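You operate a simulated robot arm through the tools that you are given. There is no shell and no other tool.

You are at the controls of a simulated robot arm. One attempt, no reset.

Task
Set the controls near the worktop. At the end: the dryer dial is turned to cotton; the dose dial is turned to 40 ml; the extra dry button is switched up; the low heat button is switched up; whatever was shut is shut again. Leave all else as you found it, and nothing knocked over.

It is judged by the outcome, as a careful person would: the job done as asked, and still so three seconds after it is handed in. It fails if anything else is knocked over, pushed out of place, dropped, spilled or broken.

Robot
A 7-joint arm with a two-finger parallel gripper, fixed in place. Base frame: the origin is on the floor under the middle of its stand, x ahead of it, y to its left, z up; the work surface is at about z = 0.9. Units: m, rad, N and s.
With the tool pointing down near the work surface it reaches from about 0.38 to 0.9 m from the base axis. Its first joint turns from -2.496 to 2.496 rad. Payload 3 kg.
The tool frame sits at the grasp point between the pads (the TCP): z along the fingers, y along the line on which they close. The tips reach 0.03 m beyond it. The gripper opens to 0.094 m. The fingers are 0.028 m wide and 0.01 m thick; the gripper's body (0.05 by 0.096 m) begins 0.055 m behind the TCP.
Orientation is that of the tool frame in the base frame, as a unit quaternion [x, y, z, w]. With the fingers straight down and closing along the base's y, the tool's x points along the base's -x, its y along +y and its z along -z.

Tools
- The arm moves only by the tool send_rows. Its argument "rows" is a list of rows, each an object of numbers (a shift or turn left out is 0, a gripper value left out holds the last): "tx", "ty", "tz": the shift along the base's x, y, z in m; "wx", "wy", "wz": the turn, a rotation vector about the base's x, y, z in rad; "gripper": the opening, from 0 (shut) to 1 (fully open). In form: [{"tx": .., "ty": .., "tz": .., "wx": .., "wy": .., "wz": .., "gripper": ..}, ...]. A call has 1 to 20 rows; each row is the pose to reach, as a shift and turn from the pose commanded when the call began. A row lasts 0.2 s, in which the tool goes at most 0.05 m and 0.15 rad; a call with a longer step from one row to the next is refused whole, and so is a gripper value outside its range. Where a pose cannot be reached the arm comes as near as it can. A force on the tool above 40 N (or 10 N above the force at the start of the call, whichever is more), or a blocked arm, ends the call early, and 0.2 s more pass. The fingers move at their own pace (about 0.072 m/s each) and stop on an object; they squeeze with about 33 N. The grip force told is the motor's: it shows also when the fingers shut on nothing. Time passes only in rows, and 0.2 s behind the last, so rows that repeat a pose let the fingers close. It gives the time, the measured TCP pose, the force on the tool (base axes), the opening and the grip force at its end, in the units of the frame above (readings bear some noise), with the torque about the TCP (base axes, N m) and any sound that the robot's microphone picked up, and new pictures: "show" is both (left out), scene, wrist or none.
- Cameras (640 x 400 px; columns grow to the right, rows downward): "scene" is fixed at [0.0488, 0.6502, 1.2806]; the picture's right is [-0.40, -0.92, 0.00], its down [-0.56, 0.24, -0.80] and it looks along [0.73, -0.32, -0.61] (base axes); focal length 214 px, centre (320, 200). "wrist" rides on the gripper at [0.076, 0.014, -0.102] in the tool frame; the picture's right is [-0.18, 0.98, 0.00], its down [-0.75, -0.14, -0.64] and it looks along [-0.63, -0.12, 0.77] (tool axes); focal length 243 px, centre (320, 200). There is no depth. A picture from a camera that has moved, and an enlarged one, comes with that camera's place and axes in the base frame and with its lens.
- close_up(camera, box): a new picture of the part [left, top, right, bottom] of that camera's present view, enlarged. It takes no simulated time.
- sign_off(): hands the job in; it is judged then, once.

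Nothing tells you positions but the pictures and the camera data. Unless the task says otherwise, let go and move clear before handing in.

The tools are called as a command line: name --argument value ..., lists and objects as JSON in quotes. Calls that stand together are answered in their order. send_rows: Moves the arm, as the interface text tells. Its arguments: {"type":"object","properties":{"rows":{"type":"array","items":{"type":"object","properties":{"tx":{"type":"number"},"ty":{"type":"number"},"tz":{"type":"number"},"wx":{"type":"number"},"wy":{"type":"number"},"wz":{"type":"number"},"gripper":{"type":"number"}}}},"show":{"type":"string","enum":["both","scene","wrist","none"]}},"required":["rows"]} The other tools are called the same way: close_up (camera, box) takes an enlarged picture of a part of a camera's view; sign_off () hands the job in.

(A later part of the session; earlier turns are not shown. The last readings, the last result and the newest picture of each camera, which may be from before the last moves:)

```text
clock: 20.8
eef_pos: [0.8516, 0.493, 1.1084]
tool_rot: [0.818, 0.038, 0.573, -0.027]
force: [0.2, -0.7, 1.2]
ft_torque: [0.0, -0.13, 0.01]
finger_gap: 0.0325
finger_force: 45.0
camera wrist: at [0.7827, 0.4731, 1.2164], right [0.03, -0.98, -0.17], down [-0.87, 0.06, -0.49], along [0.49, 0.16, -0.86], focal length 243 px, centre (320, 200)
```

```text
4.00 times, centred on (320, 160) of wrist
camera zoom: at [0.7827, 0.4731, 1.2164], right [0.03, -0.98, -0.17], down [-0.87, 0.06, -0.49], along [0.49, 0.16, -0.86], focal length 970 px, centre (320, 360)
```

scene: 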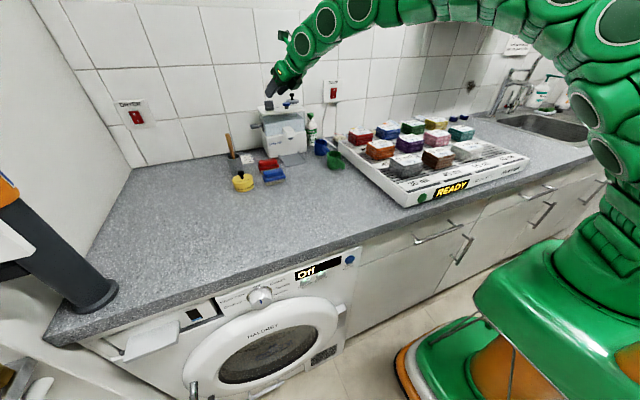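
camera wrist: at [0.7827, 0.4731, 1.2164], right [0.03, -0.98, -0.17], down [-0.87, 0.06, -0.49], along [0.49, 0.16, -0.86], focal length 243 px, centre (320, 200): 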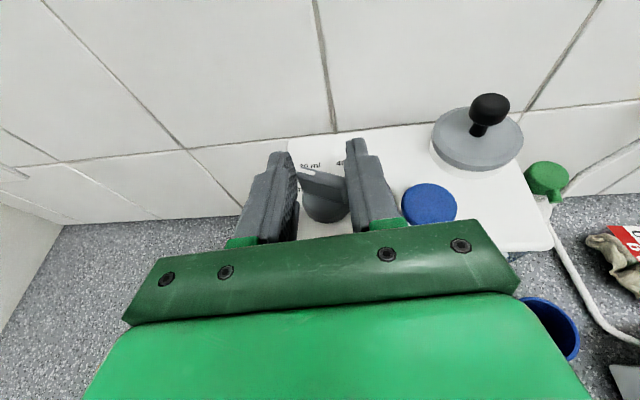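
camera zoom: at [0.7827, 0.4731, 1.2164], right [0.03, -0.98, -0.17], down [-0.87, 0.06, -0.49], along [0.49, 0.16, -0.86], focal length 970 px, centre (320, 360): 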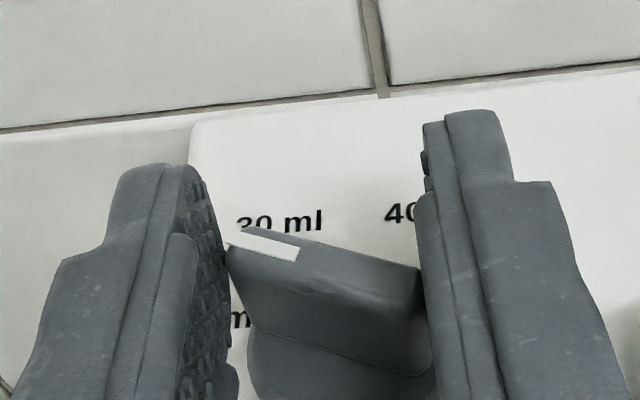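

The bar is held by its ends (gap 32.5 mm). Now I'll turn the tool clockwise about the dial's axis by about 22°, flattening the tilt at the same time to stay in reach.

send_rows --rows '[{"tx": -0.0005, "ty": 0.0011, "tz": -0.0009, "wx": -0.0054, "wy": -0.0524, "wz": -0.064}, {"tx": -0.0011, "ty": 0.0022, "tz": -0.0017, "wx": -0.0108, "wy": -0.1048, "wz": -0.128}, {"tx": -0.0016, "ty": 0.0033, "tz": -0.0026, "wx": -0.0163, "wy": -0.1572, "wz": -0.192}, {"tx": -0.0021, "ty": 0.0044, "tz": -0.0035, "wx": -0.0217, "wy": -0.2096, "wz": -0.256}, {"tx": -0.0027, "ty": 0.0055, "tz": -0.0043, "wx": -0.0271, "wy": -0.262, "wz": -0.32}, {"tx": -0.0032, "ty": 0.0066, "tz": -0.0052, "wx": -0.0325, "wy": -0.3144, "wz": -0.3841}]' --show "wrist"

close_up --camera "wrist" --box '[240, 110, 400, 210]'

close_up --camera "scene" --box '[230, 70, 342, 140]'

```text
clock: 22.2
eef_pos: [0.8487, 0.499, 1.105]
tool_rot: [0.712, -0.106, 0.687, 0.101]
force: [-9.9, -4.2, -3.2]
ft_torque: [0.08, 0.14, -0.11]
finger_gap: 0.0233
finger_force: 3.9
camera wrist: at [0.7486, 0.5151, 1.1846], right [-0.29, -0.94, -0.19], down [-0.6, 0.33, -0.73], along [0.75, -0.1, -0.66], focal length 243 px, centre (320, 200)
```

wrist: 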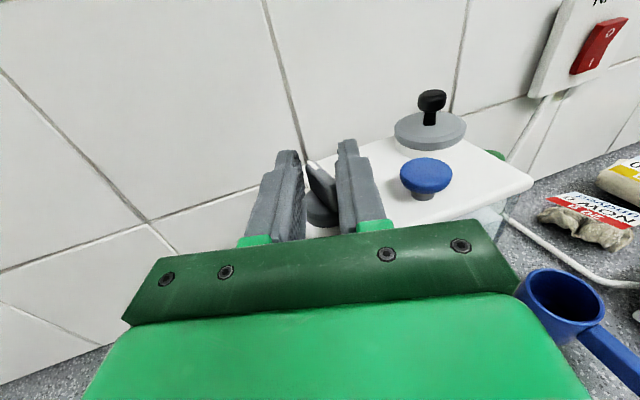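

```text
4.00 times, centred on (320, 160) of wrist
camera zoom: at [0.7486, 0.5151, 1.1846], right [-0.29, -0.94, -0.19], down [-0.6, 0.33, -0.73], along [0.75, -0.1, -0.66], focal length 970 px, centre (320, 360)
```

zoom: 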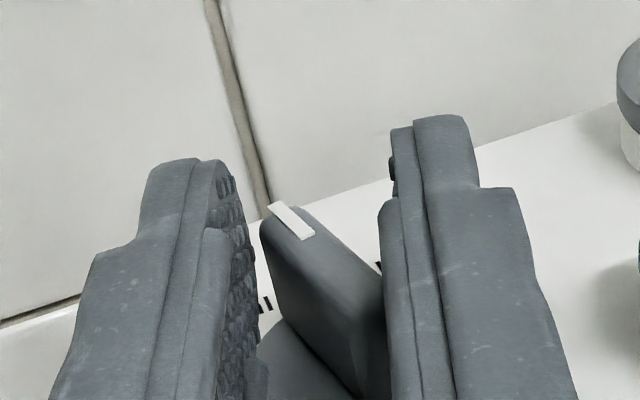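

```text
5.71 times, centred on (286, 105) of scene
camera zoom: at [0.0488, 0.6502, 1.2806], right [-0.4, -0.92, 0.0], down [-0.56, 0.24, -0.8], along [0.73, -0.32, -0.61], focal length 1226 px, centre (514, 743)
```

zoom: 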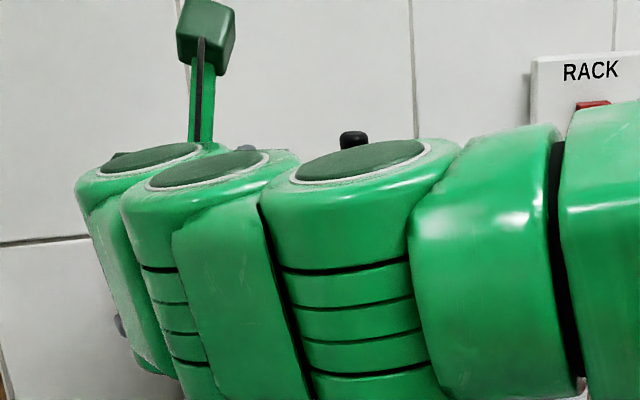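

The bar is turning with the tool and has slid toward alignment (gap now 23 mm). I'll close further so the pads bring the bar in line.

send_rows --rows '[{"gripper": 0.15}, {"gripper": 0.1}, {"gripper": 0.05}, {"gripper": 0.0}]' --show "wrist"

close_up --camera "wrist" --box '[240, 110, 400, 210]'

```text
clock: 23.0
eef_pos: [0.8452, 0.5017, 1.1043]
tool_rot: [0.712, -0.105, 0.687, 0.1]
force: [-39.6, -4.5, -3.5]
ft_torque: [-0.01, 0.46, -0.42]
finger_gap: 0.0132
finger_force: 7.1
stopped in row 3: the force on the tool passed its limit at 45 N (the readings are from after the stop); the commanded pose is now the measured one
camera wrist: at [0.7456, 0.518, 1.1846], right [-0.29, -0.94, -0.18], down [-0.6, 0.33, -0.73], along [0.75, -0.1, -0.66], focal length 243 px, centre (320, 200)
```

wrist: 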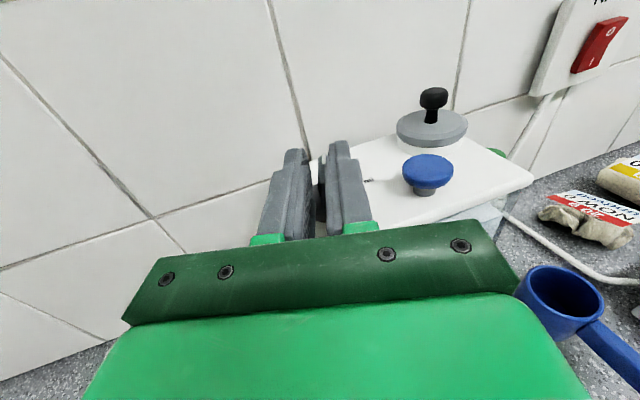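

```text
4.00 times, centred on (320, 160) of wrist
camera zoom: at [0.7456, 0.518, 1.1846], right [-0.29, -0.94, -0.18], down [-0.6, 0.33, -0.73], along [0.75, -0.1, -0.66], focal length 970 px, centre (320, 360)
```

zoom: 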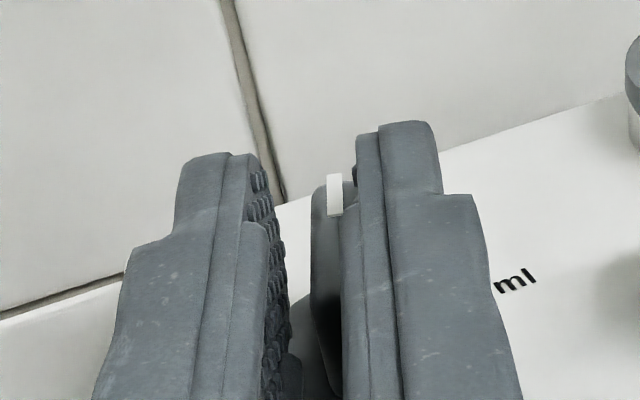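

The bar has come into line with the fingers, but there's a 40 N push along x, so I'll relax the grip a little to relieve it and check everything is in place.

send_rows --rows '[{"gripper": 0.2}, {"gripper": 0.25}]' --show "wrist"

close_up --camera "wrist" --box '[240, 110, 400, 210]'

```text
clock: 23.6
eef_pos: [0.8483, 0.4978, 1.1044]
tool_rot: [0.712, -0.108, 0.686, 0.103]
force: [-0.2, -0.7, 0.4]
ft_torque: [0.03, -0.02, 0.01]
finger_gap: 0.0233
finger_force: 0.0
camera wrist: at [0.7483, 0.5152, 1.1845], right [-0.29, -0.94, -0.18], down [-0.6, 0.33, -0.73], along [0.75, -0.1, -0.66], focal length 243 px, centre (320, 200)
```

wrist: 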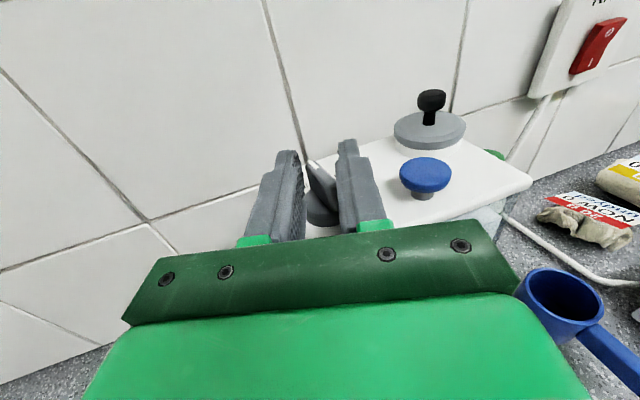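

```text
4.00 times, centred on (320, 160) of wrist
camera zoom: at [0.7483, 0.5152, 1.1845], right [-0.29, -0.94, -0.18], down [-0.6, 0.33, -0.73], along [0.75, -0.1, -0.66], focal length 970 px, centre (320, 360)
```

zoom: 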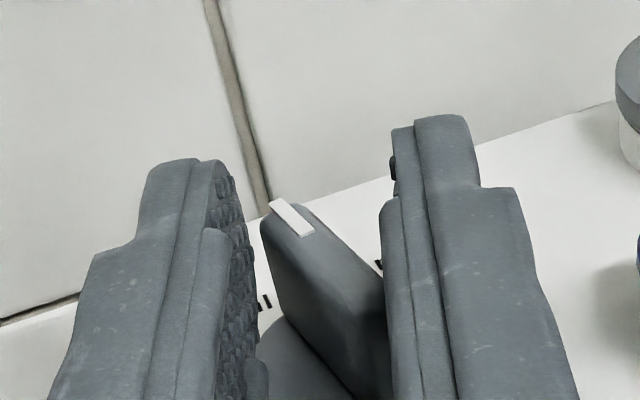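

The load is gone and the dispenser hasn't shifted (same pixel positions as before). I'll open a bit more, back straight out and look at where the dial rests.

send_rows --rows '[{"gripper": 0.34}, {"gripper": 0.42}, {"tx": -0.02, "ty": 0.006, "tz": 0.001}, {"tx": -0.04, "ty": 0.012, "tz": 0.005}, {"tx": -0.06, "ty": 0.015, "tz": 0.02}, {"tx": -0.075, "ty": 0.015, "tz": 0.05}]' --show "wrist"

close_up --camera "wrist" --box '[240, 110, 400, 210]'

```text
clock: 25.0
eef_pos: [0.773, 0.5128, 1.1534]
tool_rot: [0.712, -0.107, 0.686, 0.103]
force: [-0.2, -0.1, 0.4]
ft_torque: [0.03, -0.03, 0.02]
finger_gap: 0.0397
finger_force: 0.0
camera wrist: at [0.6726, 0.5298, 1.2343], right [-0.3, -0.94, -0.18], down [-0.6, 0.33, -0.73], along [0.75, -0.11, -0.66], focal length 243 px, centre (320, 200)
```

wrist: 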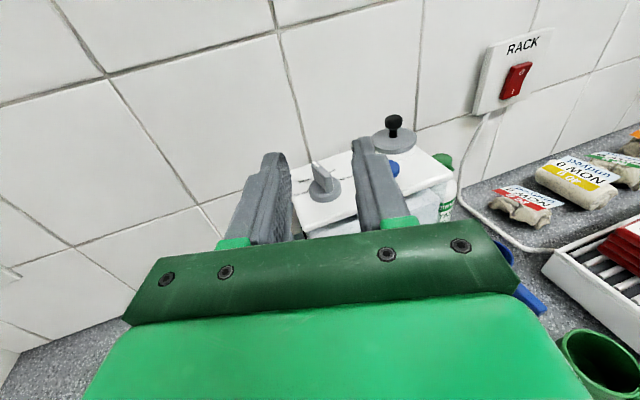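

```text
4.00 times, centred on (320, 160) of wrist
camera zoom: at [0.6726, 0.5298, 1.2343], right [-0.3, -0.94, -0.18], down [-0.6, 0.33, -0.73], along [0.75, -0.11, -0.66], focal length 970 px, centre (320, 360)
```

zoom: 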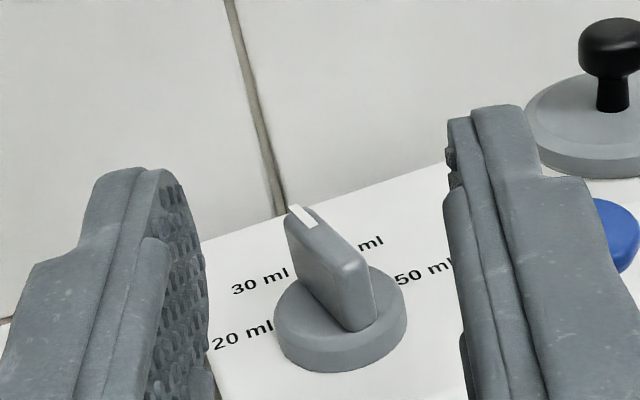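

I need a straight-down view to judge the dial's angle, so I'll bring the tool back to zero yaw and 50° tilt in front of and above it.

send_rows --rows '[{"tx": 0.0, "ty": -0.005, "tz": 0.01, "wz": 0.1}, {"tx": 0.0, "ty": -0.01, "tz": 0.015, "wz": 0.2}, {"tx": 0.0, "ty": -0.018, "tz": 0.02, "wz": 0.297}]' --show "none"

send_rows --rows '[{"tx": 0.0, "tz": 0.0, "wy": 0.14}, {"tx": 0.0, "tz": 0.0, "wy": 0.28}, {"tx": 0.0, "tz": 0.0, "wy": 0.42}, {"tx": 0.005, "tz": 0.0, "wy": 0.54}, {"tx": 0.01, "tz": 0.0, "wy": 0.663}]' --show "wrist"

close_up --camera "wrist" --box '[240, 50, 400, 150]'

```text
clock: 25.8
eef_pos: [0.7727, 0.4977, 1.1728]
tool_rot: [0.72, 0.001, 0.694, -0.001]
force: [0.1, -0.9, -0.3]
ft_torque: [-0.01, 0.02, 0.03]
finger_gap: 0.0396
finger_force: 0.1
```

```text
clock: 27.0
eef_pos: [0.7843, 0.4977, 1.1731]
tool_rot: [0.907, 0.0, 0.421, 0.001]
force: [0.2, 0.4, 0.7]
ft_torque: [0.0, 0.01, 0.02]
finger_gap: 0.0393
finger_force: 0.0
camera wrist: at [0.7535, 0.4829, 1.2977], right [-0.12, -0.98, -0.14], down [-0.98, 0.14, -0.16], along [0.18, 0.12, -0.98], focal length 243 px, centre (320, 200)
```

wrist: 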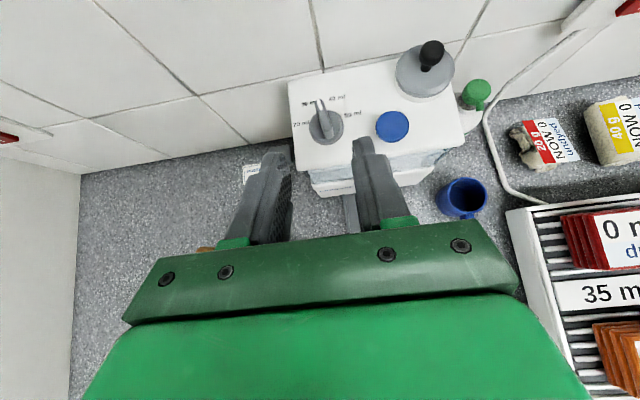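

```text
4.00 times, centred on (320, 100) of wrist
camera zoom: at [0.7535, 0.4829, 1.2977], right [-0.12, -0.98, -0.14], down [-0.98, 0.14, -0.16], along [0.18, 0.12, -0.98], focal length 970 px, centre (320, 600)
```

zoom: 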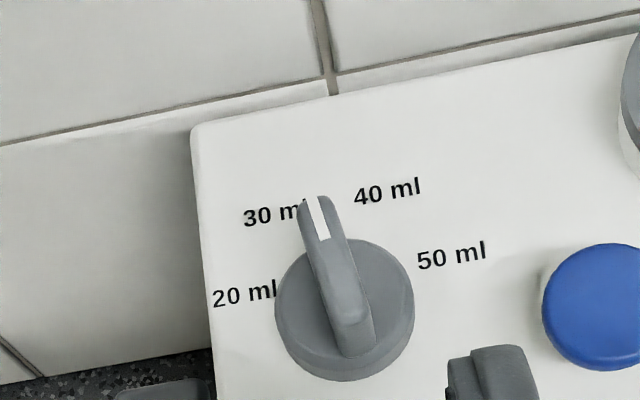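

The dial now points about +8° (between 30 and 40 ml) and stays where it is left, so it turns freely. I'll grip the bar again in line with it, near horizontal, and turn it about 31° more clockwise.

send_rows --rows '[{"tx": -0.005, "ty": -0.003, "tz": -0.005, "wy": -0.13, "gripper": 0.3}, {"tx": -0.01, "ty": -0.006, "tz": -0.01, "wy": -0.26, "gripper": 0.3}, {"tx": -0.015, "ty": -0.009, "tz": -0.02, "wy": -0.39, "gripper": 0.3}, {"tx": -0.02, "ty": -0.012, "tz": -0.035, "wy": -0.51, "gripper": 0.3}, {"tx": -0.02, "ty": -0.015, "tz": -0.05, "wy": -0.611, "gripper": 0.3}]' --show "none"

send_rows --rows '[{"tx": 0.0, "ty": -0.001, "tz": -0.008, "wz": 0.07}, {"tx": 0.001, "ty": -0.0015, "tz": -0.016, "wz": 0.14}, {"tx": 0.001, "ty": -0.0015, "tz": -0.016, "wz": 0.14}]' --show "wrist"

close_up --camera "wrist" --box '[240, 110, 400, 210]'

```text
clock: 28.2
eef_pos: [0.7638, 0.4821, 1.1241]
tool_rot: [0.737, 0.0, 0.676, -0.001]
force: [0.5, 0.4, -0.6]
ft_torque: [0.0, 0.02, -0.02]
finger_gap: 0.0282
finger_force: 0.0
```

```text
clock: 29.0
eef_pos: [0.764, 0.4793, 1.1075]
tool_rot: [0.736, 0.051, 0.674, -0.047]
force: [-0.1, -0.2, -0.1]
ft_torque: [0.01, -0.01, 0.04]
finger_gap: 0.0282
finger_force: 0.0
camera wrist: at [0.6711, 0.4529, 1.1933], right [0.12, -0.98, -0.18], down [-0.72, 0.04, -0.69], along [0.68, 0.22, -0.7], focal length 243 px, centre (320, 200)
```

wrist: 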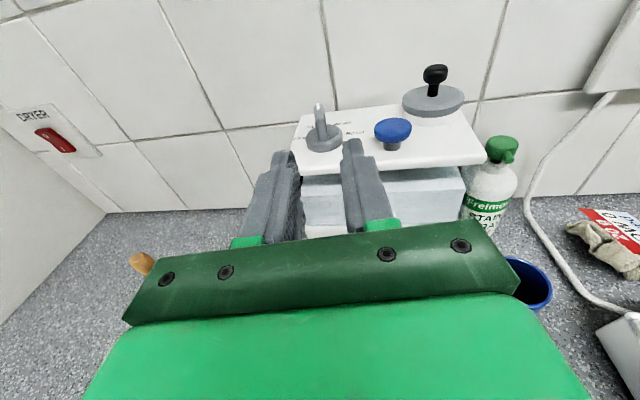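

```text
4.00 times, centred on (320, 160) of wrist
camera zoom: at [0.6711, 0.4529, 1.1933], right [0.12, -0.98, -0.18], down [-0.72, 0.04, -0.69], along [0.68, 0.22, -0.7], focal length 970 px, centre (320, 360)
```

zoom: 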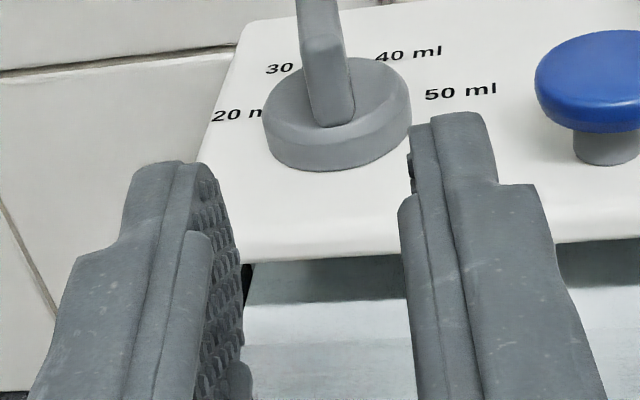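

send_rows --rows '[{"tx": 0.02, "ty": 0.0035, "tz": -0.002}, {"tx": 0.04, "ty": 0.007, "tz": -0.004}, {"tx": 0.06, "ty": 0.01, "tz": -0.006}, {"tx": 0.0802, "ty": 0.0132, "tz": -0.0075}, {"tx": 0.0802, "ty": 0.0132, "tz": -0.0075}]' --show "wrist"

close_up --camera "wrist" --box '[240, 110, 400, 210]'

```text
clock: 30.2
eef_pos: [0.844, 0.4936, 1.1]
tool_rot: [0.736, 0.052, 0.673, -0.048]
force: [-0.4, 0.2, 1.2]
ft_torque: [0.01, -0.03, -0.02]
finger_gap: 0.0283
finger_force: 0.1
camera wrist: at [0.752, 0.4661, 1.186], right [0.12, -0.98, -0.18], down [-0.72, 0.04, -0.69], along [0.68, 0.22, -0.7], focal length 243 px, centre (320, 200)
```

wrist: 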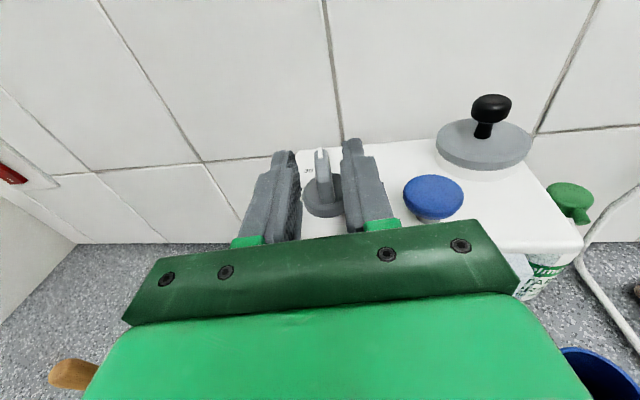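

```text
4.00 times, centred on (320, 160) of wrist
camera zoom: at [0.752, 0.4661, 1.186], right [0.12, -0.98, -0.18], down [-0.72, 0.04, -0.69], along [0.68, 0.22, -0.7], focal length 970 px, centre (320, 360)
```

zoom: 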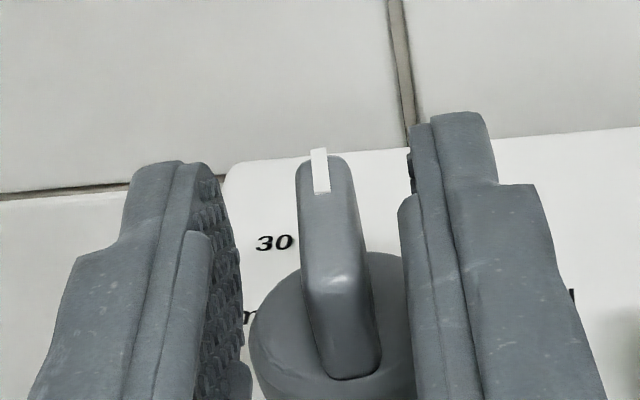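

send_rows --rows '[{"tx": 0.0, "ty": -0.0014}, {"ty": -0.0014, "gripper": 0.2}, {"ty": -0.0014, "gripper": 0.13}, {"ty": -0.0014, "gripper": 0.1}, {"ty": -0.0014, "gripper": 0.08}, {"ty": -0.0014, "gripper": 0.06}]' --show "wrist"

close_up --camera "wrist" --box '[240, 110, 400, 210]'

```text
clock: 31.6
eef_pos: [0.8441, 0.4915, 1.1002]
tool_rot: [0.737, 0.052, 0.673, -0.048]
force: [-1.5, -1.2, 0.1]
ft_torque: [-0.03, -0.19, -0.01]
finger_gap: 0.0092
finger_force: 42.6
camera wrist: at [0.7516, 0.4646, 1.186], right [0.12, -0.98, -0.18], down [-0.72, 0.04, -0.69], along [0.68, 0.22, -0.7], focal length 243 px, centre (320, 200)
```

wrist: 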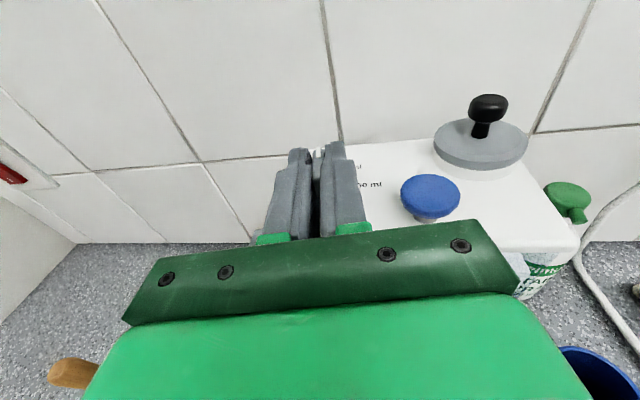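

```text
4.00 times, centred on (320, 160) of wrist
camera zoom: at [0.7516, 0.4646, 1.186], right [0.12, -0.98, -0.18], down [-0.72, 0.04, -0.69], along [0.68, 0.22, -0.7], focal length 970 px, centre (320, 360)
```

zoom: 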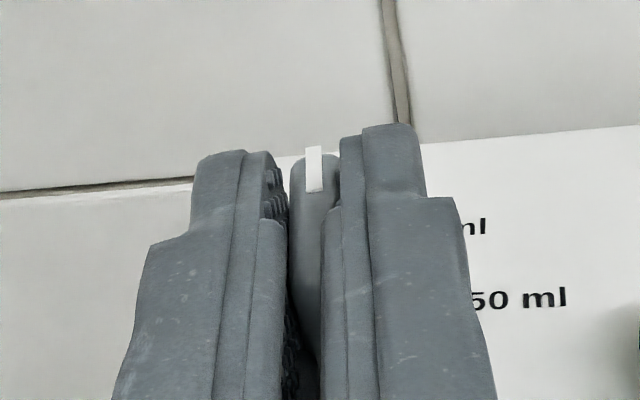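

The bar is firmly gripped (9 mm gap, hardly any side force). Now I'll turn it clockwise 24° about the dial axis.

send_rows --rows '[{"tx": -0.0002, "ty": 0.0023, "wz": -0.1047}, {"tx": -0.0002, "ty": 0.0046, "wz": -0.2094}, {"tx": 0.0001, "ty": 0.0069, "wz": -0.3142}, {"tx": 0.0006, "ty": 0.0092, "wz": -0.4189}, {"tx": 0.0006, "ty": 0.0092, "wz": -0.4189}]' --show "wrist"

close_up --camera "wrist" --box '[240, 110, 400, 210]'

```text
clock: 32.8
eef_pos: [0.8462, 0.5015, 1.1017]
tool_rot: [0.73, -0.103, 0.669, 0.094]
force: [0.8, -7.9, 0.3]
ft_torque: [-0.18, -0.04, -0.16]
finger_gap: 0.0099
finger_force: 4.3
camera wrist: at [0.7489, 0.5136, 1.187], right [-0.29, -0.94, -0.18], down [-0.64, 0.33, -0.69], along [0.71, -0.08, -0.7], focal length 243 px, centre (320, 200)
```

wrist: 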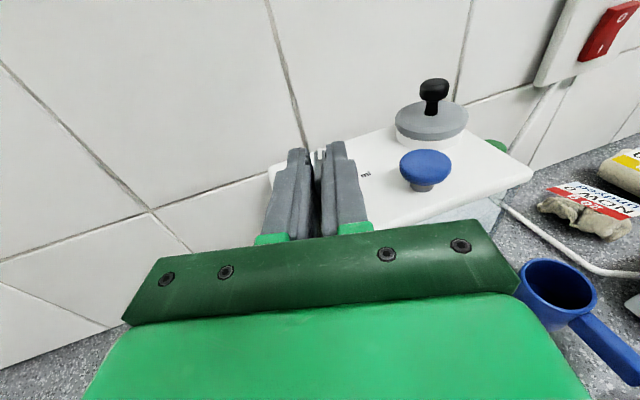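

```text
4.00 times, centred on (320, 160) of wrist
camera zoom: at [0.7489, 0.5136, 1.187], right [-0.29, -0.94, -0.18], down [-0.64, 0.33, -0.69], along [0.71, -0.08, -0.7], focal length 970 px, centre (320, 360)
```

zoom: 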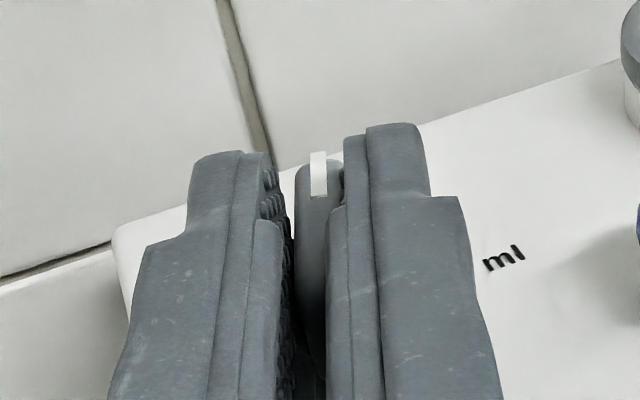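

The bar turned with the tool and now points about -16°. I'll turn the last 7° while raising the tilt slightly past horizontal to stay in reach.

send_rows --rows '[{"tx": 0.0003, "ty": 0.0008, "tz": -0.001, "wx": -0.0156, "wy": -0.044, "wz": -0.0401}, {"tx": 0.0007, "ty": 0.0017, "tz": -0.002, "wx": -0.0312, "wy": -0.0879, "wz": -0.0803}, {"tx": 0.001, "ty": 0.0025, "tz": -0.003, "wx": -0.0468, "wy": -0.1319, "wz": -0.1204}, {"tx": 0.001, "ty": 0.0025, "tz": -0.003, "wx": -0.0468, "wy": -0.1319, "wz": -0.1204}]' --show "wrist"

close_up --camera "wrist" --box '[240, 110, 400, 210]'

```text
clock: 33.8
eef_pos: [0.845, 0.5037, 1.0974]
tool_rot: [0.675, -0.137, 0.711, 0.144]
force: [-9.5, -7.7, 2.0]
ft_torque: [-0.09, -0.05, -0.24]
finger_gap: 0.0111
finger_force: 4.9
camera wrist: at [0.7412, 0.5325, 1.169], right [-0.37, -0.91, -0.18], down [-0.5, 0.36, -0.79], along [0.78, -0.2, -0.59], focal length 243 px, centre (320, 200)
```

wrist: 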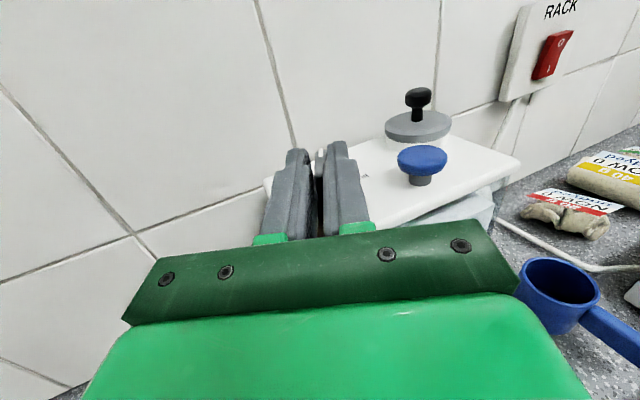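

```text
4.00 times, centred on (320, 160) of wrist
camera zoom: at [0.7412, 0.5325, 1.169], right [-0.37, -0.91, -0.18], down [-0.5, 0.36, -0.79], along [0.78, -0.2, -0.59], focal length 970 px, centre (320, 360)
```

zoom: 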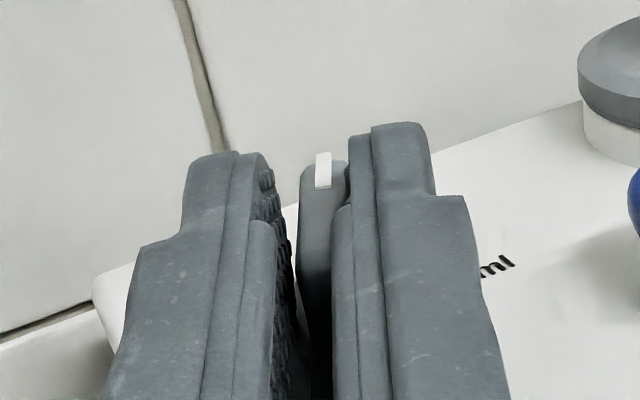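

The tool is at -23° yaw. I'll open the fingers, back out and check where the dial stays.

send_rows --rows '[{"gripper": 0.15}, {"gripper": 0.3}, {"gripper": 0.35}, {"gripper": 0.35}]' --show "wrist"

close_up --camera "wrist" --box '[240, 110, 400, 210]'

```text
clock: 34.8
eef_pos: [0.8468, 0.504, 1.0984]
tool_rot: [0.675, -0.137, 0.71, 0.144]
force: [-0.2, -0.2, 0.6]
ft_torque: [0.03, -0.02, -0.01]
finger_gap: 0.0327
finger_force: 0.1
camera wrist: at [0.7417, 0.5322, 1.1688], right [-0.37, -0.91, -0.18], down [-0.5, 0.36, -0.79], along [0.78, -0.2, -0.59], focal length 243 px, centre (320, 200)
```

wrist: 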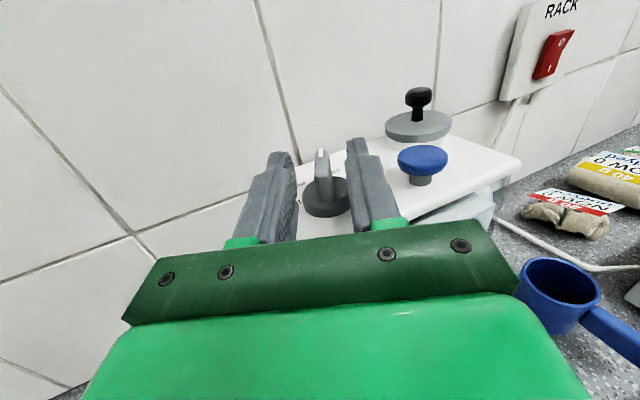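

```text
4.00 times, centred on (320, 160) of wrist
camera zoom: at [0.7417, 0.5322, 1.1688], right [-0.37, -0.91, -0.18], down [-0.5, 0.36, -0.79], along [0.78, -0.2, -0.59], focal length 970 px, centre (320, 360)
```

zoom: 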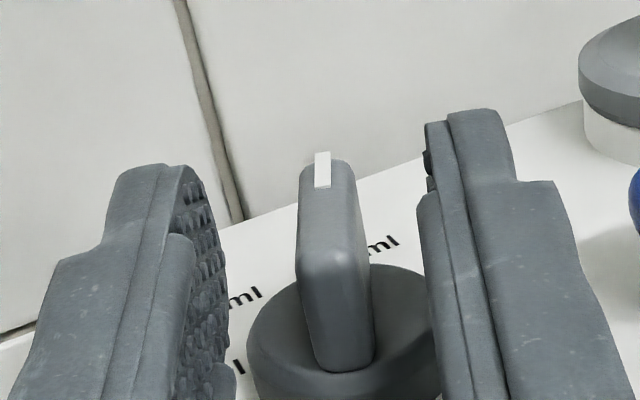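

It stayed put and reads about -23° by my estimate. I'll back out along the finger line and take a straight-down look.

send_rows --rows '[{"tx": -0.02, "ty": 0.0085, "tz": 0.0, "gripper": 0.42}, {"tx": -0.04, "ty": 0.017, "tz": 0.002}, {"tx": -0.06, "ty": 0.024, "tz": 0.012}, {"tx": -0.075, "ty": 0.025, "tz": 0.04}, {"tx": -0.08, "ty": 0.02, "tz": 0.07}]' --show "none"

send_rows --rows '[{"ty": -0.005, "wz": 0.13}, {"ty": -0.01, "wz": 0.26}, {"ty": -0.02, "wz": 0.4}]' --show "none"

send_rows --rows '[{"wy": 0.14}, {"tx": 0.005, "wy": 0.28}, {"tx": 0.01, "wy": 0.42}, {"tx": 0.013, "wy": 0.56}, {"tx": 0.016, "wy": 0.7}, {"tx": 0.018, "wy": 0.75}]' --show "wrist"

close_up --camera "wrist" --box '[240, 50, 400, 150]'

```text
clock: 36.0
eef_pos: [0.7656, 0.5229, 1.1675]
tool_rot: [0.674, -0.138, 0.711, 0.145]
force: [-0.3, 0.1, 0.4]
ft_torque: [0.0, 0.0, 0.01]
finger_gap: 0.0396
finger_force: 0.0
```

```text
clock: 36.8
eef_pos: [0.7654, 0.5023, 1.1673]
tool_rot: [0.689, 0.001, 0.725, -0.001]
force: [-0.3, 0.3, -0.4]
ft_torque: [0.0, -0.04, -0.01]
finger_gap: 0.0396
finger_force: 0.1
```

```text
clock: 38.2
eef_pos: [0.7837, 0.504, 1.1651]
tool_rot: [0.907, 0.0, 0.421, 0.001]
force: [-0.6, 0.6, -0.4]
ft_torque: [0.03, -0.04, 0.05]
finger_gap: 0.0395
finger_force: 0.1
camera wrist: at [0.7537, 0.49, 1.2911], right [-0.12, -0.98, -0.14], down [-0.98, 0.14, -0.16], along [0.18, 0.12, -0.98], focal length 243 px, centre (320, 200)
```

wrist: 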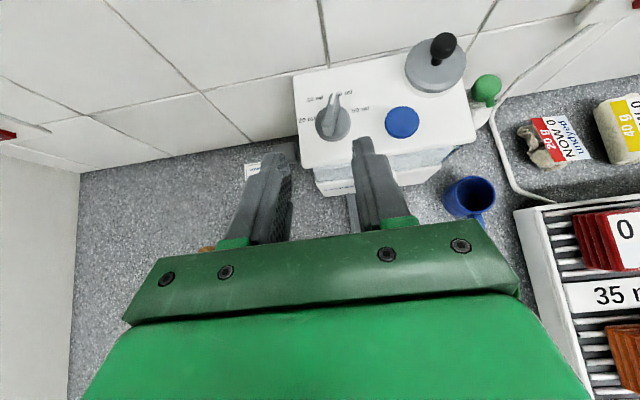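

```text
4.00 times, centred on (320, 100) of wrist
camera zoom: at [0.7537, 0.49, 1.2911], right [-0.12, -0.98, -0.14], down [-0.98, 0.14, -0.16], along [0.18, 0.12, -0.98], focal length 970 px, centre (320, 600)
```

zoom: 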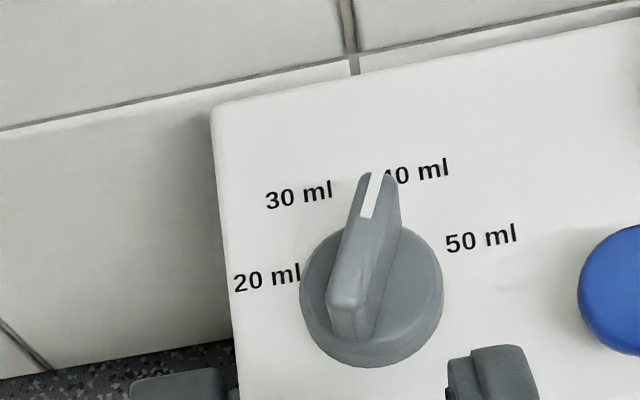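

The dial now points at -22.5°, on the 40 ml mark, and the dispenser hasn't moved. Next the dryer: I'll retract, level the tool to point at +x and come down in front of the panel to read it.

send_rows --rows '[{"tx": -0.03, "tz": 0.005, "wy": -0.07}, {"tx": -0.065, "tz": 0.01, "wy": -0.14}, {"tx": -0.1, "tz": 0.015, "wy": -0.21}, {"tx": -0.135, "tz": 0.02, "wy": -0.28}, {"tx": -0.17, "tz": 0.025, "wy": -0.35}, {"tx": -0.205, "tz": 0.03, "wy": -0.42}, {"tx": -0.24, "tz": 0.03, "wy": -0.49}, {"tx": -0.275, "tz": 0.03, "wy": -0.56}, {"tx": -0.3, "tz": 0.03, "wy": -0.63}, {"tx": -0.32, "tz": 0.03, "wy": -0.698}]' --show "none"

send_rows --rows '[{"tx": -0.04, "ty": 0.01, "tz": 0.0}, {"tx": -0.08, "ty": 0.02, "tz": 0.0}, {"tx": -0.12, "ty": 0.03, "tz": 0.0}, {"tx": -0.16, "ty": 0.04, "tz": -0.01}, {"tx": -0.2, "ty": 0.05, "tz": -0.02}, {"tx": -0.24, "ty": 0.06, "tz": -0.04}, {"tx": -0.28, "ty": 0.07, "tz": -0.06}, {"tx": -0.31, "ty": 0.075, "tz": -0.08}, {"tx": -0.335, "ty": 0.076, "tz": -0.1}]' --show "both"

```text
clock: 40.3
eef_pos: [0.5687, 0.4091, 1.1768]
tool_rot: [0.751, -0.104, 0.65, 0.046]
force: [-1.0, -0.1, 0.3]
ft_torque: [0.01, -0.01, 0.0]
finger_gap: 0.0398
finger_force: 0.0
stopped in row 10: the arm was blocked; the commanded pose is now the measured one
```

```text
clock: 41.0
eef_pos: [0.5601, 0.3462, 1.1567]
tool_rot: [0.744, -0.164, 0.637, 0.121]
force: [0.0, 0.5, 0.9]
ft_torque: [-0.01, 0.02, 0.0]
finger_gap: 0.0393
finger_force: 0.0
stopped in row 3: the arm was blocked; the commanded pose is now the measured one
camera wrist: at [0.4709, 0.3674, 1.2485], right [-0.42, -0.89, -0.21], down [-0.63, 0.45, -0.64], along [0.66, -0.13, -0.74], focal length 243 px, centre (320, 200)
```

scene: 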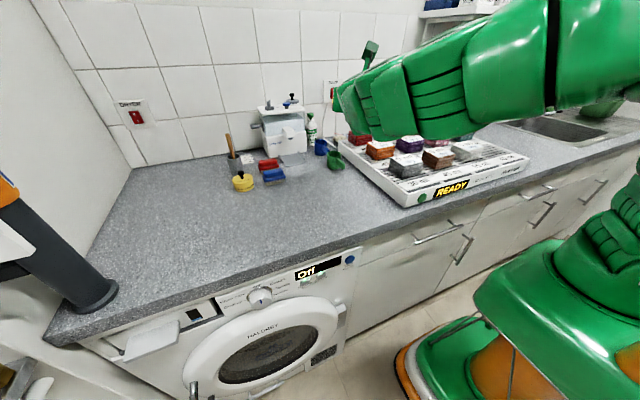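
wrist: 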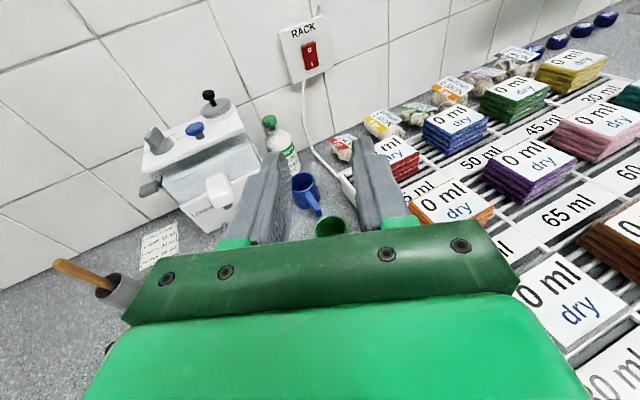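

The arm reported itself blocked mid-retreat — probably a joint limit in this wrist posture rather than contact, since the force is near zero. I'll check nothing was touched and try a small, slow move straight back and up.

send_rows --rows '[{"tx": -0.01, "ty": -0.005, "tz": 0.01}, {"tx": -0.02, "ty": -0.01, "tz": 0.02}, {"tx": -0.03, "ty": -0.015, "tz": 0.03}, {"tx": -0.03, "ty": -0.015, "tz": 0.03}]' --show "both"

close_up --camera "scene" --box '[220, 60, 460, 210]'

```text
clock: 42.2
eef_pos: [0.5488, 0.3257, 1.1255]
tool_rot: [0.761, -0.149, 0.61, 0.163]
force: [-0.3, 0.0, -0.3]
ft_torque: [-0.03, 0.02, 0.02]
finger_gap: 0.0392
finger_force: 0.1
stopped in row 4: the arm was blocked; the commanded pose is now the measured one
camera wrist: at [0.4679, 0.3549, 1.223], right [-0.46, -0.88, -0.12], down [-0.67, 0.43, -0.61], along [0.59, -0.2, -0.78], focal length 243 px, centre (320, 200)
```

scene: 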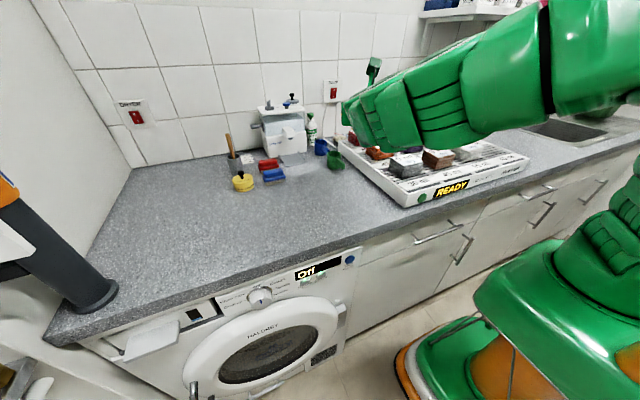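
wrist: 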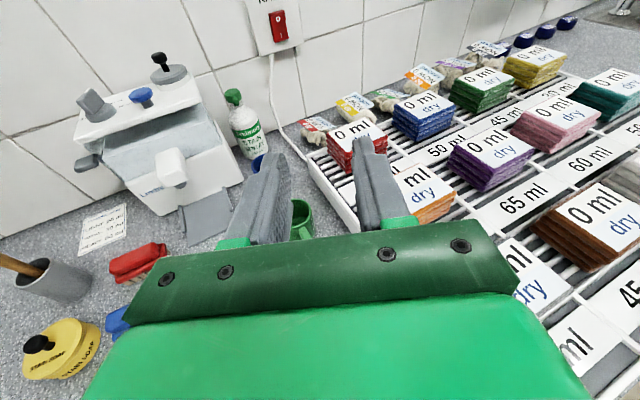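

```text
2.67 times, centred on (340, 135) of scene
camera zoom: at [0.0488, 0.6502, 1.2806], right [-0.4, -0.92, 0.0], down [-0.56, 0.24, -0.8], along [0.73, -0.32, -0.61], focal length 572 px, centre (267, 373)
```

zoom: 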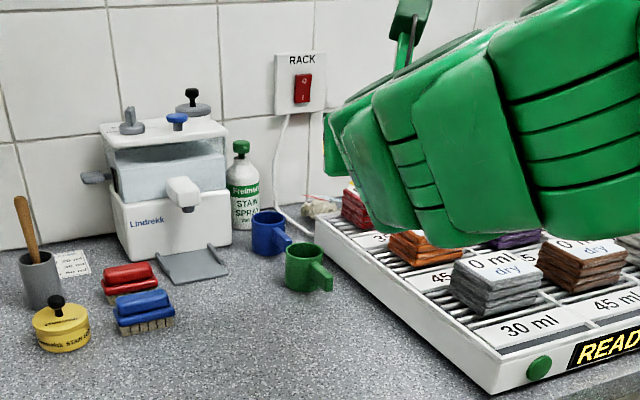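

The arm drifted rather than following. I'll hold still for a row to see whether it is stable before choosing a way out.

send_rows --rows '[{"tx": 0.0}]' --show "none"

```text
clock: 42.6
eef_pos: [0.5491, 0.325, 1.1255]
tool_rot: [0.761, -0.15, 0.61, 0.163]
force: [0.4, -0.3, 0.4]
ft_torque: [0.0, 0.01, 0.0]
finger_gap: 0.0395
finger_force: 0.0
```

send_rows --rows '[{"tz": 0.005, "wy": 0.04}, {"tz": 0.01, "wy": 0.08}]' --show "none"

```text
clock: 43.2
eef_pos: [0.5445, 0.3301, 1.1441]
tool_rot: [0.783, -0.142, 0.584, 0.163]
force: [0.4, 1.1, 0.5]
ft_torque: [0.01, -0.01, 0.01]
finger_gap: 0.0391
finger_force: 0.0
```

That followed. I'll continue raising and pitching the tool back down toward vertical, away from the limit.

send_rows --rows '[{"tz": 0.01, "wy": 0.08}, {"tz": 0.02, "wy": 0.16}, {"tz": 0.03, "wy": 0.24}, {"tz": 0.04, "wy": 0.32}]' --show "none"

```text
clock: 44.2
eef_pos: [0.5472, 0.3298, 1.1803]
tool_rot: [0.867, -0.112, 0.449, 0.186]
force: [0.2, 0.3, 0.0]
ft_torque: [-0.03, 0.06, -0.01]
finger_gap: 0.0395
finger_force: 0.0
```

It's tracking again. I'll return to a plain tool-down orientation at a comfortable spot above the worktop.

send_rows --rows '[{"tx": -0.01, "ty": 0.002, "tz": 0.009, "wx": 0.049, "wy": 0.1175, "wz": 0.029}, {"tx": -0.02, "ty": 0.005, "tz": 0.018, "wx": 0.0975, "wy": 0.235, "wz": 0.0585}, {"tx": -0.03, "ty": 0.007, "tz": 0.027, "wx": 0.146, "wy": 0.3525, "wz": 0.0878}, {"tx": -0.04, "ty": 0.01, "tz": 0.036, "wx": 0.195, "wy": 0.47, "wz": 0.117}, {"tx": -0.05, "ty": 0.012, "tz": 0.045, "wx": 0.244, "wy": 0.5875, "wz": 0.146}, {"tx": -0.06, "ty": 0.015, "tz": 0.054, "wx": 0.2925, "wy": 0.705, "wz": 0.1755}, {"tx": -0.07, "ty": 0.017, "tz": 0.06, "wx": 0.341, "wy": 0.8225, "wz": 0.205}, {"tx": -0.08, "ty": 0.02, "tz": 0.07, "wx": 0.39, "wy": 0.94, "wz": 0.234}]' --show "both"

```text
clock: 46.0
eef_pos: [0.4675, 0.3485, 1.2496]
tool_rot: [1.0, -0.001, -0.001, -0.001]
force: [-1.1, -0.8, -0.3]
ft_torque: [0.01, 0.01, 0.01]
finger_gap: 0.0396
finger_force: 0.1
camera wrist: at [0.542, 0.3345, 1.3527], right [-0.19, -0.98, 0.0], down [-0.75, 0.14, 0.64], along [-0.63, 0.12, -0.77], focal length 243 px, centre (320, 200)
```

scene: 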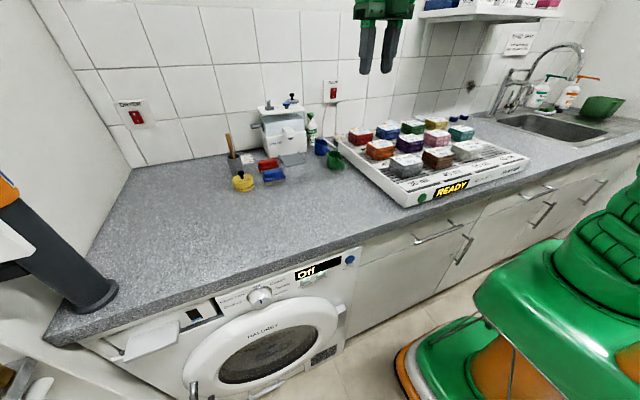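
wrist: 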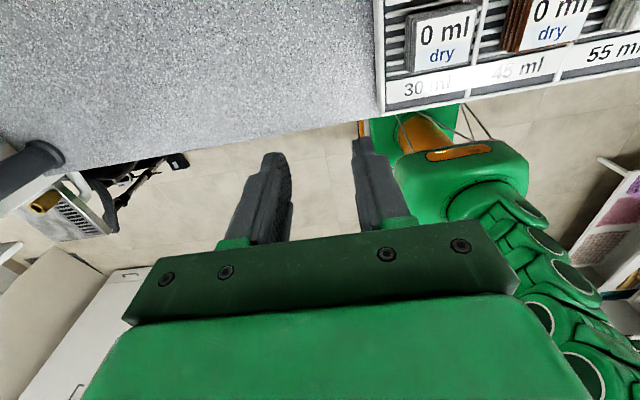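

Back in a healthy posture with nothing disturbed. For the dryer I'll turn the tool a quarter back (a mid-range wrist posture) while moving over to the left, in front of the counter, still high.

send_rows --rows '[{"tx": -0.02, "ty": 0.02, "wz": -0.14}, {"tx": -0.045, "ty": 0.04, "wz": -0.28}, {"tx": -0.07, "ty": 0.06, "wz": -0.42}, {"tx": -0.095, "ty": 0.085, "wz": -0.56}, {"tx": -0.12, "ty": 0.11, "wz": -0.7}, {"tx": -0.15, "ty": 0.135, "wz": -0.84}, {"tx": -0.18, "ty": 0.16, "wz": -0.98}, {"tx": -0.21, "ty": 0.185, "wz": -1.12}, {"tx": -0.24, "ty": 0.21, "wz": -1.26}, {"tx": -0.27, "ty": 0.235, "wz": -1.4}, {"tx": -0.29, "ty": 0.25, "wz": -1.5}, {"tx": -0.3, "ty": 0.25, "wz": -1.57}]' --show "both"

```text
clock: 48.6
eef_pos: [0.1663, 0.6007, 1.2501]
tool_rot: [-0.706, 0.708, 0.0, 0.0]
force: [0.3, -0.2, 0.5]
ft_torque: [0.01, 0.0, 0.02]
finger_gap: 0.039
finger_force: 0.1
camera wrist: at [0.1511, 0.5237, 1.3528], right [-0.98, 0.19, 0.0], down [0.14, 0.75, 0.64], along [0.12, 0.63, -0.77], focal length 243 px, centre (320, 200)
```

scene: 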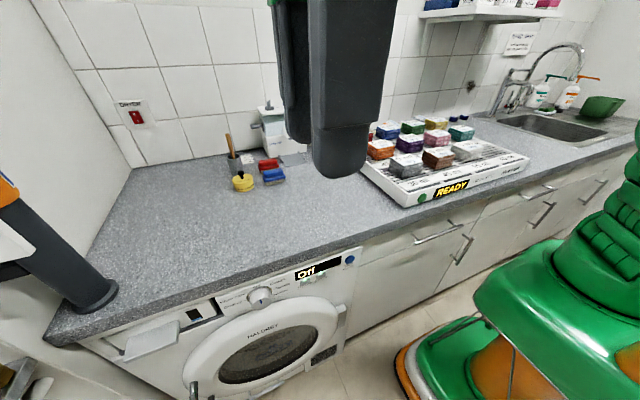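
wrist: 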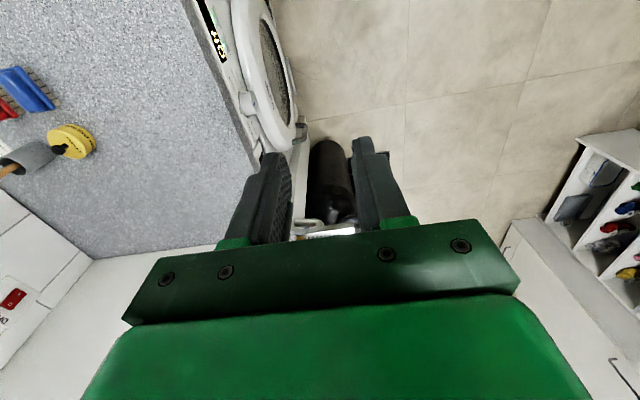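

Now I'll tilt the tool to point at +x (toward the dryer side), still high up.

send_rows --rows '[{"wy": -0.14}, {"wy": -0.28, "tz": -0.01}, {"wy": -0.42, "tz": -0.02}, {"wy": -0.56, "tz": -0.03}, {"wy": -0.7, "tz": -0.04}, {"wy": -0.84, "tz": -0.05}, {"wy": -0.98, "tz": -0.06}, {"wy": -1.12, "tz": -0.07}, {"wy": -1.26, "tz": -0.08}, {"wy": -1.4, "tz": -0.09}, {"wy": -1.5, "tz": -0.1}, {"wy": -1.571, "tz": -0.1}]' --show "both"

```text
clock: 50.1
eef_pos: [0.2373, 0.6048, 1.228]
tool_rot: [-0.624, 0.735, -0.158, 0.215]
force: [-0.5, 0.1, 0.1]
ft_torque: [0.03, -0.02, -0.03]
finger_gap: 0.0393
finger_force: 0.1
stopped in row 7: the arm was blocked; the commanded pose is now the measured one
camera wrist: at [0.1617, 0.5284, 1.3001], right [-0.81, 0.35, -0.47], down [-0.11, 0.69, 0.71], along [0.58, 0.63, -0.52], focal length 243 px, centre (320, 200)
```

scene: 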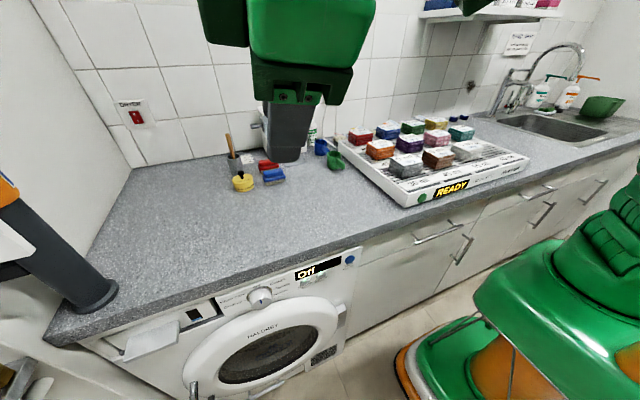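
wrist: 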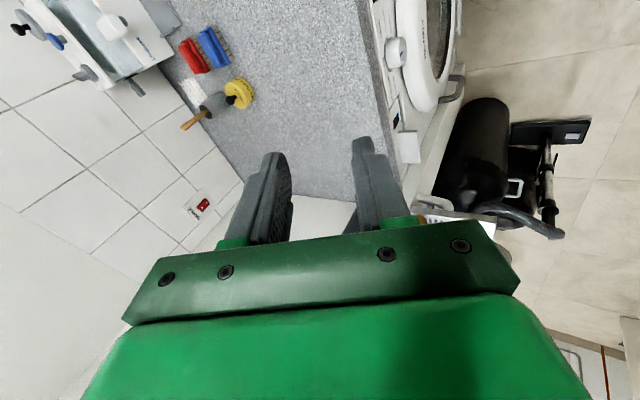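

The arm reported blocked again at about 30° of sideways tilt, with no force on the tool. I'll probe with much slower steps to see whether it's a speed issue or a hard limit.

send_rows --rows '[{"tx": -0.005, "wy": -0.02}, {"tx": -0.01, "wy": -0.04}, {"tx": -0.015, "wy": -0.06}, {"tx": -0.02, "wy": -0.08}, {"tx": -0.02, "wy": -0.08}]' --show "none"

```text
clock: 51.5
eef_pos: [0.2463, 0.6028, 1.2235]
tool_rot: [-0.606, 0.746, -0.164, 0.222]
force: [-1.5, 0.3, -0.1]
ft_torque: [-0.02, 0.0, 0.01]
finger_gap: 0.0392
finger_force: 0.0
stopped in row 5: the arm was blocked; the commanded pose is now the measured one
```

close_up --camera "scene" --box '[0, 0, 640, 400]'

close_up --camera "wrist" --box '[0, 0, 640, 400]'

```text
1.00 times, centred on (320, 200) of scene (not enlarged: the box is as wide or as high as the picture)
camera zoom: at [0.0488, 0.6502, 1.2806], right [-0.4, -0.92, 0.0], down [-0.56, 0.24, -0.8], along [0.73, -0.32, -0.61], focal length 214 px, centre (320, 200)
```

zoom: 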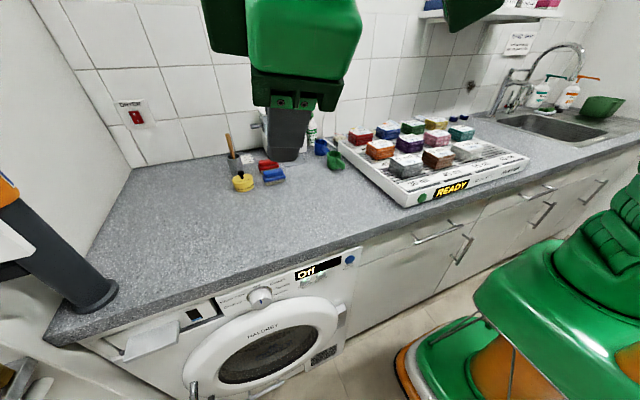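

```text
1.00 times, centred on (320, 200) of wrist (not enlarged: the box is as wide or as high as the picture)
camera zoom: at [0.1665, 0.5283, 1.2937], right [-0.79, 0.39, -0.48], down [-0.1, 0.69, 0.72], along [0.61, 0.61, -0.5], focal length 243 px, centre (320, 200)
```

zoom: 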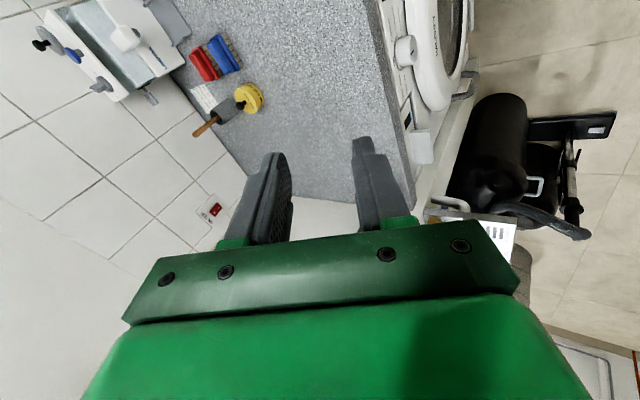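

send_rows --rows '[{"tx": 0.01, "tz": 0.007, "wy": -0.08}, {"tx": 0.02, "tz": 0.015, "wy": -0.16}, {"tx": 0.028, "tz": 0.024, "wy": -0.24}, {"tx": 0.036, "tz": 0.034, "wy": -0.32}]' --show "none"

```text
clock: 52.7
eef_pos: [0.3173, 0.5941, 1.2655]
tool_rot: [-0.558, 0.734, -0.223, 0.316]
force: [-0.8, -0.2, 0.2]
ft_torque: [0.01, 0.01, 0.02]
finger_gap: 0.0391
finger_force: 0.1
stopped in row 4: the arm was blocked; the commanded pose is now the measured one
```

send_rows --rows '[{"tx": -0.01}, {"tx": -0.02}, {"tx": -0.03}]' --show "none"

```text
clock: 53.7
eef_pos: [0.3102, 0.5887, 1.2541]
tool_rot: [-0.549, 0.749, -0.219, 0.299]
force: [-0.9, 0.9, -0.1]
ft_torque: [0.03, -0.01, -0.03]
finger_gap: 0.0396
finger_force: 0.1
stopped in row 3: the arm was blocked; the commanded pose is now the measured one
```

send_rows --rows '[{"ty": -0.015, "tx": 0.015}, {"ty": -0.03, "tx": 0.03}, {"ty": -0.03, "tx": 0.03}]' --show "none"

```text
clock: 54.7
eef_pos: [0.3586, 0.5578, 1.2297]
tool_rot: [-0.549, 0.757, -0.221, 0.276]
force: [0.3, -0.6, 0.6]
ft_torque: [0.0, 0.01, -0.01]
finger_gap: 0.0394
finger_force: 0.0
stopped in row 3: the arm was blocked; the commanded pose is now the measured one
```

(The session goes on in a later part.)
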